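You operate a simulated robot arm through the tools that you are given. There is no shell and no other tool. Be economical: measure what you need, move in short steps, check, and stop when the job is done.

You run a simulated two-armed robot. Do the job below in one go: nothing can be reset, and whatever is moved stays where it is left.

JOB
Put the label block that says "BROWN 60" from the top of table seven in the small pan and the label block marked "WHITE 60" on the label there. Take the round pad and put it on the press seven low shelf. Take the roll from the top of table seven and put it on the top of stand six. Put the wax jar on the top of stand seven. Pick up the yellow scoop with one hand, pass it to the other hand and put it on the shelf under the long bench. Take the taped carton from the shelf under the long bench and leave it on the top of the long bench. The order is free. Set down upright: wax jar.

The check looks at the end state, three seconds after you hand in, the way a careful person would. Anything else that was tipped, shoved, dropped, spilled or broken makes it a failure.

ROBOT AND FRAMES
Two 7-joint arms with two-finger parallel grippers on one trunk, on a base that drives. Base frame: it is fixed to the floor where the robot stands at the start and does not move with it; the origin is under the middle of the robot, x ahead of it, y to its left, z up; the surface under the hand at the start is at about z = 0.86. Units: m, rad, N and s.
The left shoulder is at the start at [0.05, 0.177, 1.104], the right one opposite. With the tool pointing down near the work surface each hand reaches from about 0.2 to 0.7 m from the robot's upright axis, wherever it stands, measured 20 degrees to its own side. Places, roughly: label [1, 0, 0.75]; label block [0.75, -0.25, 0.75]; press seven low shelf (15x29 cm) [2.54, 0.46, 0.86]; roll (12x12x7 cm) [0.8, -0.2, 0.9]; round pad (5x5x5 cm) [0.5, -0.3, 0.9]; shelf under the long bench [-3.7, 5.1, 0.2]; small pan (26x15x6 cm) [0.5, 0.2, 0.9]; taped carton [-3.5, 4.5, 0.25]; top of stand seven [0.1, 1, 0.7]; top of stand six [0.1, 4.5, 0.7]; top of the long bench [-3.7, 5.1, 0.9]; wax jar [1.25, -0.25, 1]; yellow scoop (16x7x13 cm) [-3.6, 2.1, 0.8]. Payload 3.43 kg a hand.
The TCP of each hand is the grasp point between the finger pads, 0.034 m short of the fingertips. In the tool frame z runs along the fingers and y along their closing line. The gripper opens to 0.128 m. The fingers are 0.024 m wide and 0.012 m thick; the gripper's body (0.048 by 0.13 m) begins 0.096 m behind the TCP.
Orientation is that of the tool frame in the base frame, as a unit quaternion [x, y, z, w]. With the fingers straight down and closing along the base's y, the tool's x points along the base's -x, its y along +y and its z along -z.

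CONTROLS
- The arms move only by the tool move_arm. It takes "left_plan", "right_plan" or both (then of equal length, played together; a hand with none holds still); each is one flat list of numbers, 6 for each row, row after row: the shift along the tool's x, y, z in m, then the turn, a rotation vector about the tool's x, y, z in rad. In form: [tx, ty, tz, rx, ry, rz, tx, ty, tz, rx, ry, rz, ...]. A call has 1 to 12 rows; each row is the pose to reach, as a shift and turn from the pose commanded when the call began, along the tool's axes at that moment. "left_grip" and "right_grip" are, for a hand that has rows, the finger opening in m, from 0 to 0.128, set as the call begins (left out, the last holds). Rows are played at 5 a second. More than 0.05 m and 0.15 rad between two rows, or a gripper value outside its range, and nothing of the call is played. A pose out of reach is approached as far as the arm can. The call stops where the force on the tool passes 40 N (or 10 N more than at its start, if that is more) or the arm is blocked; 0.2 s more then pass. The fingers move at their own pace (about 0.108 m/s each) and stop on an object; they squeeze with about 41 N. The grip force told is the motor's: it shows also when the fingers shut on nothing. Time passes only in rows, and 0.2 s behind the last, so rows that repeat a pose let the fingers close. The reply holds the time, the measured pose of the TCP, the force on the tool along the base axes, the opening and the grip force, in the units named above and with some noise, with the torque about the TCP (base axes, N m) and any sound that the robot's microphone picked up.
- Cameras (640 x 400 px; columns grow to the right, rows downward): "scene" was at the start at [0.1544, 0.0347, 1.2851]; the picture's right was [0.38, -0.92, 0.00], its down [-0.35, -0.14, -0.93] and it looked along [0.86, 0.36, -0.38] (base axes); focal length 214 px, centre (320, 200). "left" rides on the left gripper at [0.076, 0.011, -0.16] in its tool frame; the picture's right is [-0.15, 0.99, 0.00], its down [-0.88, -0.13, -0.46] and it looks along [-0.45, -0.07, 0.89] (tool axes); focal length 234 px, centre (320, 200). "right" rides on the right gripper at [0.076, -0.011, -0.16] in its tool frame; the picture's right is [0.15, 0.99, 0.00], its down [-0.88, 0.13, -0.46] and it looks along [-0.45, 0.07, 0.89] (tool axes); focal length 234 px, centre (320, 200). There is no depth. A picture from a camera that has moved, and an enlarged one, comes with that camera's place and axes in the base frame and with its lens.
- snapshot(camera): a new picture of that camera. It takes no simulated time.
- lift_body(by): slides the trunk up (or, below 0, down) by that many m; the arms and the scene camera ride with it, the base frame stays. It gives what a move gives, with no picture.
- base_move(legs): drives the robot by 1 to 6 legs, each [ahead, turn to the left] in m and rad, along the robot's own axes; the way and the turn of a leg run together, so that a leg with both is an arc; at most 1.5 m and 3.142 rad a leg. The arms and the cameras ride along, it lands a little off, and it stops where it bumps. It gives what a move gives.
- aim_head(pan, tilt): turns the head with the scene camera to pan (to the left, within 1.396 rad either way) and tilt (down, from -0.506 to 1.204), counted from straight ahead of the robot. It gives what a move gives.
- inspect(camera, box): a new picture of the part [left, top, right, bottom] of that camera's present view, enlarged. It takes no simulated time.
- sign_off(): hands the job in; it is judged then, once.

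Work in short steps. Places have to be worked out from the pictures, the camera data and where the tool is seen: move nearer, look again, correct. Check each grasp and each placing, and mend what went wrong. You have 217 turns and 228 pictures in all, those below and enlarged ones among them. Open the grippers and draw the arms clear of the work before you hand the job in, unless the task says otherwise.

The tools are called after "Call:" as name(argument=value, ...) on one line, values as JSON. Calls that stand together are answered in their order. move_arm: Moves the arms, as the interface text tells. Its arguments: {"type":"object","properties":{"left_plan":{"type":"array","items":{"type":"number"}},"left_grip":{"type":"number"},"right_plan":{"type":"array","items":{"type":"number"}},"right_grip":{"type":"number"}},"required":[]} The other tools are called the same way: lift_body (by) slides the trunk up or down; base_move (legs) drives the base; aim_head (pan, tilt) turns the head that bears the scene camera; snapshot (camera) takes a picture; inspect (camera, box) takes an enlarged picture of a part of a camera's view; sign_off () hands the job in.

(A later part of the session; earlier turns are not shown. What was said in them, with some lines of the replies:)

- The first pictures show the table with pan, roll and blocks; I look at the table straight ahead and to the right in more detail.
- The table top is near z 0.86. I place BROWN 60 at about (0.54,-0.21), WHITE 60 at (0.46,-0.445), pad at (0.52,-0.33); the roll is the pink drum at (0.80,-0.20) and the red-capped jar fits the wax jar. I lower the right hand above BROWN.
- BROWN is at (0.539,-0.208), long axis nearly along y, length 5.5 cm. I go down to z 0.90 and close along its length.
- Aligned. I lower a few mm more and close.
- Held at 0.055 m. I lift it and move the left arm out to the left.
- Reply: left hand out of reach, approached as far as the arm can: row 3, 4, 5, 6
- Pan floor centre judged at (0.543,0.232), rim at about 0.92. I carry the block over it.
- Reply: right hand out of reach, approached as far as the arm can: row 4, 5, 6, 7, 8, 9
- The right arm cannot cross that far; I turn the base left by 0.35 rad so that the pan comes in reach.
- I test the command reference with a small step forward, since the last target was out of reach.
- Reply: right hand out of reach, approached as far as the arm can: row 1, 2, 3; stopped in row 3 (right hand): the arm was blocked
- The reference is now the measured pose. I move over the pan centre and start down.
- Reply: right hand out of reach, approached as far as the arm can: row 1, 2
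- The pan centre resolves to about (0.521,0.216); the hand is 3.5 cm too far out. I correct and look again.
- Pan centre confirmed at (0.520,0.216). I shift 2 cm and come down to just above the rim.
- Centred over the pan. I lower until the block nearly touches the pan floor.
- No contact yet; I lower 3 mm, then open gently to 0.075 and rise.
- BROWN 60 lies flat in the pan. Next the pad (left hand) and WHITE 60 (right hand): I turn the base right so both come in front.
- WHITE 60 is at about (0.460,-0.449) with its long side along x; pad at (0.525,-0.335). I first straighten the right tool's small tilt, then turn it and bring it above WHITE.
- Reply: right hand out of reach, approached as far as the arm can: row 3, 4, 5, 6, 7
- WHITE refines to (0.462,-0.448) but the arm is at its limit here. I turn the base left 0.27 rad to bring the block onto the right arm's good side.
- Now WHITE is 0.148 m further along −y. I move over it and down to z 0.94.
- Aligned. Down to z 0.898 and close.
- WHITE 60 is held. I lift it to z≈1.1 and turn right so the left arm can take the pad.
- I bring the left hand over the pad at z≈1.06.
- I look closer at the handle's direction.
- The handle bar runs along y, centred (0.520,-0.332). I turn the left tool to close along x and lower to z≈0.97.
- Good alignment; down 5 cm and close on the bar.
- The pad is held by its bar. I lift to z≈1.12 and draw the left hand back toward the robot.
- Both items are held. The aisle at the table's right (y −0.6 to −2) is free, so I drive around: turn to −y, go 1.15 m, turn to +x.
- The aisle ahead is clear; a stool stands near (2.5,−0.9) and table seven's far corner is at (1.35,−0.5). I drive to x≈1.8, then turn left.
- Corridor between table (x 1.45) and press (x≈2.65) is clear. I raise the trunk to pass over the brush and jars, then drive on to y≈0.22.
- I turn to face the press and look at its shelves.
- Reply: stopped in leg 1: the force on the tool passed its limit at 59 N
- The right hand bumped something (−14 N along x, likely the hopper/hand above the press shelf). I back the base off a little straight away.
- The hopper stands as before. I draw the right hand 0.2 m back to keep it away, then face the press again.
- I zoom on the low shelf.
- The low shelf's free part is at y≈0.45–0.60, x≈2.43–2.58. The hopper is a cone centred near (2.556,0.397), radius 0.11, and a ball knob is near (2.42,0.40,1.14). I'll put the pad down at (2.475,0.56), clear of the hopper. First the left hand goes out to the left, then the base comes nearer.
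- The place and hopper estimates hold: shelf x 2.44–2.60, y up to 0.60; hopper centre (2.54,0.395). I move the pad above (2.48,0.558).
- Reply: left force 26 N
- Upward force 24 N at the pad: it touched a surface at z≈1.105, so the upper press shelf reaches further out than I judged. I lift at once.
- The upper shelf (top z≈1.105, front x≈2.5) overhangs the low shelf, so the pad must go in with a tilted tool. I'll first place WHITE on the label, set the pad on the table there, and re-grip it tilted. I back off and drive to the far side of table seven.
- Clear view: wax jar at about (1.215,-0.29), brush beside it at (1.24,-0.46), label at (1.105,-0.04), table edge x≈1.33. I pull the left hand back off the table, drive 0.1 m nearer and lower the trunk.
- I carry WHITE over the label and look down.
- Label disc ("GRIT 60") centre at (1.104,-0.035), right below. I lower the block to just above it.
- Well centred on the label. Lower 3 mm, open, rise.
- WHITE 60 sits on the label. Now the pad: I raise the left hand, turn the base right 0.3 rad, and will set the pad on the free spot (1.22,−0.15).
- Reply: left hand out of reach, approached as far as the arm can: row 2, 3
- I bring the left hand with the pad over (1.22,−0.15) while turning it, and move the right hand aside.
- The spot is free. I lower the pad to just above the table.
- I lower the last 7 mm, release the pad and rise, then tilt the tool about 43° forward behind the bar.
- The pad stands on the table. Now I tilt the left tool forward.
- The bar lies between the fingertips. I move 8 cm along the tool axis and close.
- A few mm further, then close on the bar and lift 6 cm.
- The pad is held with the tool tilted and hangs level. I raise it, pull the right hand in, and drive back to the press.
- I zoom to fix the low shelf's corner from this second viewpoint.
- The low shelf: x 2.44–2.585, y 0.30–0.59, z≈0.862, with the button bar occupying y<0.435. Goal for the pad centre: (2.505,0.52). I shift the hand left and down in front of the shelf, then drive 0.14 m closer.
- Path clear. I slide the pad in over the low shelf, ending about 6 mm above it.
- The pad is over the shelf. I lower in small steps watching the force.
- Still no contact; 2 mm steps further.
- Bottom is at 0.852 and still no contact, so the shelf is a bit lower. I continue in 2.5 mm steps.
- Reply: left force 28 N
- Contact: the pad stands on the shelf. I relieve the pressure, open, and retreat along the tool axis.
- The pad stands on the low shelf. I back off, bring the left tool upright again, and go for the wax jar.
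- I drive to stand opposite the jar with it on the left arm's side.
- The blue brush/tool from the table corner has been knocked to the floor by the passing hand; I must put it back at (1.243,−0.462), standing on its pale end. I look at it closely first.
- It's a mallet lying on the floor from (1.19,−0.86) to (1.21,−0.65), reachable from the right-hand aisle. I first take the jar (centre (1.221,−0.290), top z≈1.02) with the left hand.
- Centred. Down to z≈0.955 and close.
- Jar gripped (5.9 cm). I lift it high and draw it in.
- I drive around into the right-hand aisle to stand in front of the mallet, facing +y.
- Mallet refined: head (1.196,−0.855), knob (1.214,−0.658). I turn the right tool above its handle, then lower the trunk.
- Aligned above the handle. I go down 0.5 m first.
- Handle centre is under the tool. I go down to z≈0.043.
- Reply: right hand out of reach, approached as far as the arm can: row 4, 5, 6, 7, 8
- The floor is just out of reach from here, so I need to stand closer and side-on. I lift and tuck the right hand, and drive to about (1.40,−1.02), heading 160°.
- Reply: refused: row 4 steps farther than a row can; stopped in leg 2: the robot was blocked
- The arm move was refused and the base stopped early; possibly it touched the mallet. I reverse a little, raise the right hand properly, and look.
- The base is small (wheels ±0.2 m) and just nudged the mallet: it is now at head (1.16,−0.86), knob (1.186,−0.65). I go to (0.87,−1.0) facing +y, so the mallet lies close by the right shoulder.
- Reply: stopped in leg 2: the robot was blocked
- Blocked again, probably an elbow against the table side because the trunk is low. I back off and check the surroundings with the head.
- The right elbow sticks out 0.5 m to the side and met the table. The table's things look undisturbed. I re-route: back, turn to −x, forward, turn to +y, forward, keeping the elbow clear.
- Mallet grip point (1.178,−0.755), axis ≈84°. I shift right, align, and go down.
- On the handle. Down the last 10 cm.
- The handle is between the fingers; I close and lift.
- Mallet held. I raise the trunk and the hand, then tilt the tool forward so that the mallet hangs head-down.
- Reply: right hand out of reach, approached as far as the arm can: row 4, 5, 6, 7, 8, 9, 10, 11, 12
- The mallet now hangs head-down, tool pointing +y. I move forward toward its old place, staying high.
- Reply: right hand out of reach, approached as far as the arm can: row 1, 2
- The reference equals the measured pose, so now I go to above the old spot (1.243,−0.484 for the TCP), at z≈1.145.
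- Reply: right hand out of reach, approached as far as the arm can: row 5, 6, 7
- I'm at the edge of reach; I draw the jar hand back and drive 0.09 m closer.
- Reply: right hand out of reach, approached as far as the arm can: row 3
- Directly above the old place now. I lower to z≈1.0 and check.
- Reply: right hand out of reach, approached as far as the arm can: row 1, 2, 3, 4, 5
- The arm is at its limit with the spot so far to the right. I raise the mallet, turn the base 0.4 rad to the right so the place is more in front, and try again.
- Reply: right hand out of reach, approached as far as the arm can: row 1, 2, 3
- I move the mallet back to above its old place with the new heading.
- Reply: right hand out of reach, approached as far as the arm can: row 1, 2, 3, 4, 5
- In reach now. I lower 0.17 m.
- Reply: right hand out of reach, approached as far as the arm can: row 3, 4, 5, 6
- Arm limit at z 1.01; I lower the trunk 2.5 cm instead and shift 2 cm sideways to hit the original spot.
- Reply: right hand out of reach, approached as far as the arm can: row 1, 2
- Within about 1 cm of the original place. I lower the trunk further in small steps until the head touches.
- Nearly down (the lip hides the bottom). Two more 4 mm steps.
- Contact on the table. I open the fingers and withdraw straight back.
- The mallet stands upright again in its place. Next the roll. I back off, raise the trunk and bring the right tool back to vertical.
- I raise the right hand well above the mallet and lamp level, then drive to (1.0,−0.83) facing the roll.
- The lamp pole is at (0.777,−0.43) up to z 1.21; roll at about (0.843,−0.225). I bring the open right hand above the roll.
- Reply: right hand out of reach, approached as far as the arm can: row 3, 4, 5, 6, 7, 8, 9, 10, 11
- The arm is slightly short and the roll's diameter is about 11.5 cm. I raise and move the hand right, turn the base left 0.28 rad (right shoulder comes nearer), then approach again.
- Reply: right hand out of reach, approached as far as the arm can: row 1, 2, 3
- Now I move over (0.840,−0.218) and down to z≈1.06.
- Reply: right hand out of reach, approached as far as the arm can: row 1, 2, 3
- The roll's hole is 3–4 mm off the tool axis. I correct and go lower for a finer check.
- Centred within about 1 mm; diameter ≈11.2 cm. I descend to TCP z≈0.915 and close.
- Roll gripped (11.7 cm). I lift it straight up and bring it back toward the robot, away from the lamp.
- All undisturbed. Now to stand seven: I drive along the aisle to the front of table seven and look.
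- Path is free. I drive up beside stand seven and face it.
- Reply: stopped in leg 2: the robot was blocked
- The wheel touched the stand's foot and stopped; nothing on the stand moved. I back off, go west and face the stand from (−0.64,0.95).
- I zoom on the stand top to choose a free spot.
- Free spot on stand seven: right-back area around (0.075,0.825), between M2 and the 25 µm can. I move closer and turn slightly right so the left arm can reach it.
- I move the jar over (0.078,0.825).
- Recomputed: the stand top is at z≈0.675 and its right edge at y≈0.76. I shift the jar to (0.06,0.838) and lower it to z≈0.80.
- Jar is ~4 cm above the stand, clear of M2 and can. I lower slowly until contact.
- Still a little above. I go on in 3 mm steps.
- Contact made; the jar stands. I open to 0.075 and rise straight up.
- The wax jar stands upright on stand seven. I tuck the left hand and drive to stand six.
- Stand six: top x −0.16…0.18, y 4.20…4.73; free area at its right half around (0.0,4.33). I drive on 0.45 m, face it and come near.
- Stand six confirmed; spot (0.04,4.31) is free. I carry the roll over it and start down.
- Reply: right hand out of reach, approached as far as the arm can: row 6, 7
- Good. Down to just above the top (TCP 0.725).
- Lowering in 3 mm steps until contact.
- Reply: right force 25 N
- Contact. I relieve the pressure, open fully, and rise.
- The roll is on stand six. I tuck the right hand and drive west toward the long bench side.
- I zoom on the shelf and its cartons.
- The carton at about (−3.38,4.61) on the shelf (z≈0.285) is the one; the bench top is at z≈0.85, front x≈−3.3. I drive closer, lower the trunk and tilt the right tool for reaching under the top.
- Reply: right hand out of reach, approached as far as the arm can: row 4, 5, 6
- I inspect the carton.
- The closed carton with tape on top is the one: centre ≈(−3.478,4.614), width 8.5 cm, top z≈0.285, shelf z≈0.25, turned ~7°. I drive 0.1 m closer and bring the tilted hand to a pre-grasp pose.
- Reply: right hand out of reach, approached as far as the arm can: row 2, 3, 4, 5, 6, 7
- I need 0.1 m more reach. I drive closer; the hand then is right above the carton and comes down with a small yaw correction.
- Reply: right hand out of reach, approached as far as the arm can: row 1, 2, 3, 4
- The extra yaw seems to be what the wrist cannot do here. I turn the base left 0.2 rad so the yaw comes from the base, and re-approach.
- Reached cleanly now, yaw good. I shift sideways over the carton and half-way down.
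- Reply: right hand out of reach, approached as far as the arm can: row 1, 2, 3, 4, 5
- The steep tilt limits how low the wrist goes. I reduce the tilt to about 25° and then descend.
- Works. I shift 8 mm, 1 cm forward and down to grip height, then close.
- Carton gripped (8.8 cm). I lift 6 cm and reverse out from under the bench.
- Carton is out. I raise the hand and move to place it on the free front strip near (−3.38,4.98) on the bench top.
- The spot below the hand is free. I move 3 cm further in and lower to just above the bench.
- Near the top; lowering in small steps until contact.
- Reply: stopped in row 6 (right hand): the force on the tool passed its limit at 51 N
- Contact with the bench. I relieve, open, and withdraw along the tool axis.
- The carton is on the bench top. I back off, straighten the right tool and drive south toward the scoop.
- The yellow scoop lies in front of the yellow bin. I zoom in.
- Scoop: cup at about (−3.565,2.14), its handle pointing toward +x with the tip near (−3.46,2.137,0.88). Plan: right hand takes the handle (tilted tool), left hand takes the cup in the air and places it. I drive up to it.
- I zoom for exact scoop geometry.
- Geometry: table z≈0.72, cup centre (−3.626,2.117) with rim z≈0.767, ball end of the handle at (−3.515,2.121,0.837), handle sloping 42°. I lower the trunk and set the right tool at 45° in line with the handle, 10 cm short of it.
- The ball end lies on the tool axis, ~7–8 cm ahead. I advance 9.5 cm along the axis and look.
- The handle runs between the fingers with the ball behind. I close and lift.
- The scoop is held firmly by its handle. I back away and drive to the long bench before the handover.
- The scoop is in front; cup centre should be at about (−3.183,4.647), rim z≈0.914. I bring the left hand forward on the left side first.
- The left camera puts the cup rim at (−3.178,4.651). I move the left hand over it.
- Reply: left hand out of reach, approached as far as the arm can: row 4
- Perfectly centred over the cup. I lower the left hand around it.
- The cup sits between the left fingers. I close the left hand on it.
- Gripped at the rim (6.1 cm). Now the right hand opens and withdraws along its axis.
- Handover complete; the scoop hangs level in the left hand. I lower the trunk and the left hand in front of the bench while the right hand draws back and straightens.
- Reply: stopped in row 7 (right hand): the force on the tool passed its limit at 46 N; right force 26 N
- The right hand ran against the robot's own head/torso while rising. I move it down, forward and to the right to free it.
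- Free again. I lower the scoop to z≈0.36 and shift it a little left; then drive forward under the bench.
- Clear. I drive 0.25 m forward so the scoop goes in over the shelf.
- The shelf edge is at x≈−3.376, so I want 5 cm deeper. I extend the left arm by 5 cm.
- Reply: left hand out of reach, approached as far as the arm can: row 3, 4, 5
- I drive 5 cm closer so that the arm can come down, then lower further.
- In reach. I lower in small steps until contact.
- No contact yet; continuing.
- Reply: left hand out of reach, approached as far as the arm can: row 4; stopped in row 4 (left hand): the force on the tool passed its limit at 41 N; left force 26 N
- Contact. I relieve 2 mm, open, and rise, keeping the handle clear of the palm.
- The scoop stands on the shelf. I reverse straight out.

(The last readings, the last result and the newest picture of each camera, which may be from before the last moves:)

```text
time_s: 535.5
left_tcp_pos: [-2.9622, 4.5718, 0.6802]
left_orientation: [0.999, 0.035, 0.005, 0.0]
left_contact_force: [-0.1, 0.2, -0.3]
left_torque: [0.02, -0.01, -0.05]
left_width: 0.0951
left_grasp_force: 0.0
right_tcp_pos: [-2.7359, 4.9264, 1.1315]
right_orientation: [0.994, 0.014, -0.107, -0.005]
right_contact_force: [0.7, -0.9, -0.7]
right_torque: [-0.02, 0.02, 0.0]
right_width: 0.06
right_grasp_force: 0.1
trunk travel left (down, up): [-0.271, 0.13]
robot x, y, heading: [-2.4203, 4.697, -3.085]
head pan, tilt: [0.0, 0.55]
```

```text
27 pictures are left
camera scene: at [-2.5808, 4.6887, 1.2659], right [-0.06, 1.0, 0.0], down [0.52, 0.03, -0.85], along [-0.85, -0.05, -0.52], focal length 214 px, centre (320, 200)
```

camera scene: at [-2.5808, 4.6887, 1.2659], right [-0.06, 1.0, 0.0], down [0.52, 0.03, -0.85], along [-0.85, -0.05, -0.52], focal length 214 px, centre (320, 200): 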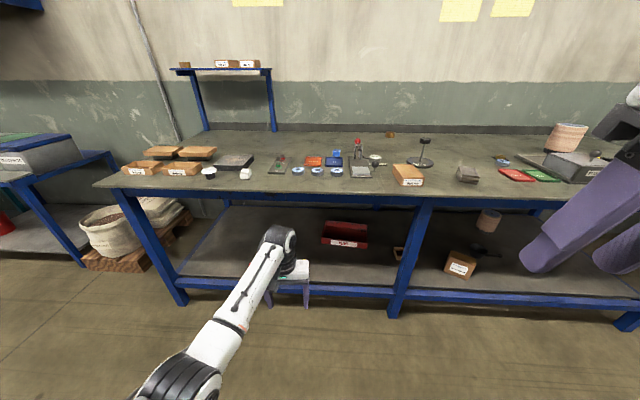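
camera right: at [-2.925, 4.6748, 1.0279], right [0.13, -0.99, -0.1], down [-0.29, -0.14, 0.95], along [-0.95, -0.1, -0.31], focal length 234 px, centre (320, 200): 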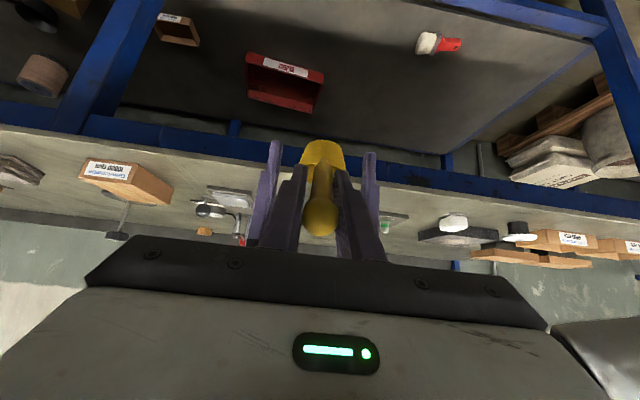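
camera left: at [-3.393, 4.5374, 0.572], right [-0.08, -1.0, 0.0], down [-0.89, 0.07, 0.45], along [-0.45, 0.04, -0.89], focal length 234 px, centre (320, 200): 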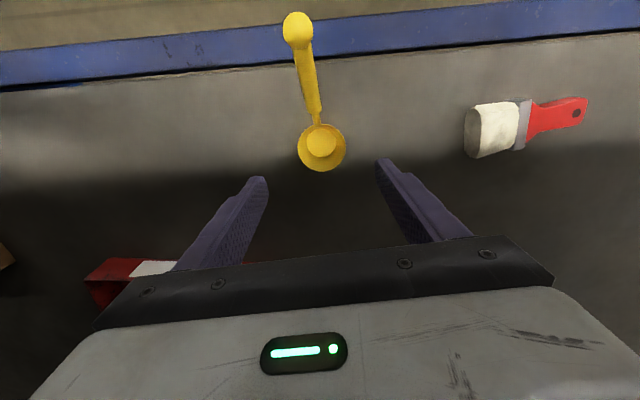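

I raise the left hand out of the view and check the scoop a last time.

Call:
move_arm(left_plan=[0.03, 0, -0.04, 0, 0, 0, 0.06, 0, -0.08, 0, 0, 0, 0.09, 0, -0.12, 0, 0, 0, 0.12, 0.02, -0.16, 0, 0, 0, 0.15, 0.04, -0.2, 0, 0, 0, 0.18, 0.06, -0.24, 0, 0, 0], left_grip=0.12)

Call:
inspect(camera="scene", box=[160, 130, 480, 320])

```text
refused: row 4 steps farther than a row can; nothing moved
```

```text
2.00 times, centred on (320, 225) of scene
camera zoom: at [-2.5808, 4.6887, 1.2659], right [-0.06, 1.0, 0.0], down [0.52, 0.03, -0.85], along [-0.85, -0.05, -0.52], focal length 429 px, centre (320, 150)
```

zoom: 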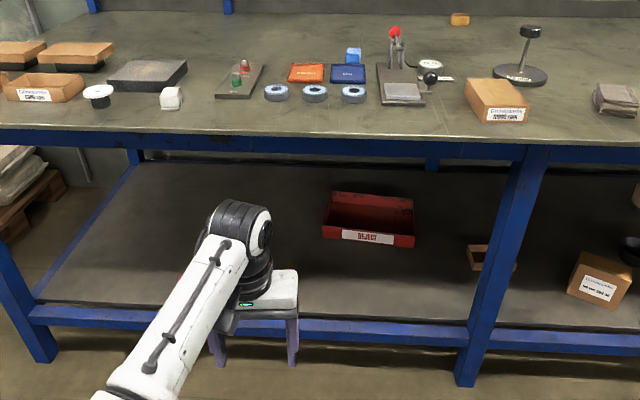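

The row was too long; I repeat with smaller steps.

Call:
move_arm(left_plan=[0.02, 0, -0.035, 0, 0, 0, 0.04, 0, -0.07, 0, 0, 0, 0.06, 0.01, -0.105, 0, 0, 0, 0.08, 0.02, -0.14, 0, 0, 0, 0.1, 0.03, -0.175, 0, 0, 0, 0.12, 0.04, -0.21, 0, 0, 0, 0.14, 0.05, -0.245, 0, 0, 0, 0.16, 0.06, -0.28, 0, 0, 0, 0.17, 0.08, -0.31, 0, 0, 0], left_grip=0.12)

Call:
inspect(camera="scene", box=[160, 150, 480, 340])

```text
time_s: 537.5
left_tcp_pos: [-2.7858, 4.5042, 0.9921]
left_orientation: [0.999, 0.035, 0.005, 0.0]
left_contact_force: [0.6, -0.2, -0.5]
left_torque: [0.01, 0.01, 0.0]
left_width: 0.12
left_grasp_force: 0.1
right_tcp_pos: [-2.7355, 4.9271, 1.132]
right_orientation: [0.994, 0.015, -0.107, -0.004]
right_contact_force: [-0.1, 0.1, -0.2]
right_torque: [0.02, 0.02, 0.02]
right_width: 0.0602
right_grasp_force: 0.2
trunk travel left (down, up): [-0.271, 0.13]
robot x, y, heading: [-2.4199, 4.6971, -3.087]
head pan, tilt: [0.0, 0.55]
```

```text
2.00 times, centred on (320, 245) of scene
camera zoom: at [-2.5805, 4.6886, 1.266], right [-0.06, 1.0, 0.0], down [0.52, 0.03, -0.85], along [-0.85, -0.05, -0.52], focal length 429 px, centre (320, 110)
```

zoom: 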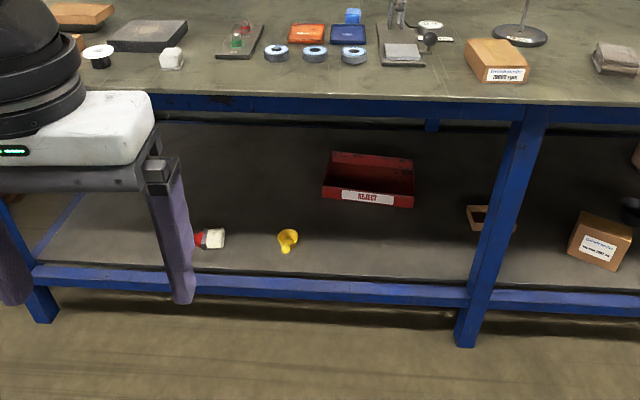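

The scoop stands on the shelf, the carton is on the bench top, both grippers are open and the arms are clear, so I hand the job in.

Call:
sign_off()

```text
The job is handed in.
```

I put every item where you asked and handed the job in, but I knocked a mallet to the floor on the way; it is back on table seven, about 1 cm from where it stood.

- **Blocks:** "BROWN 60" is in the small pan and "WHITE 60" is on the label.
- **Round pad:** on the press seven low shelf. I had to re-grip it on table seven, because the upper shelf overhangs the low one.
- **Roll:** on the top of stand six.
- **Wax jar:** upright on the top of stand seven.
- **Yellow scoop:** picked up with the right hand, passed to the left, and set on the shelf under the long bench.
- **Taped carton:** on the top of the long bench.

**Mishaps:**
- The mallet fell when a passing hand swept it off. I stood it upright again on its pale end.
- While turning, the right hand pushed against the press hopper with up to 59 N. The pad, held in the left hand, was pressed onto the press's upper shelf while I was lowering it.
- A wheel or elbow also touched table seven and stand seven while driving.
- In the pictures I took after those contacts, nothing looked moved or tipped.
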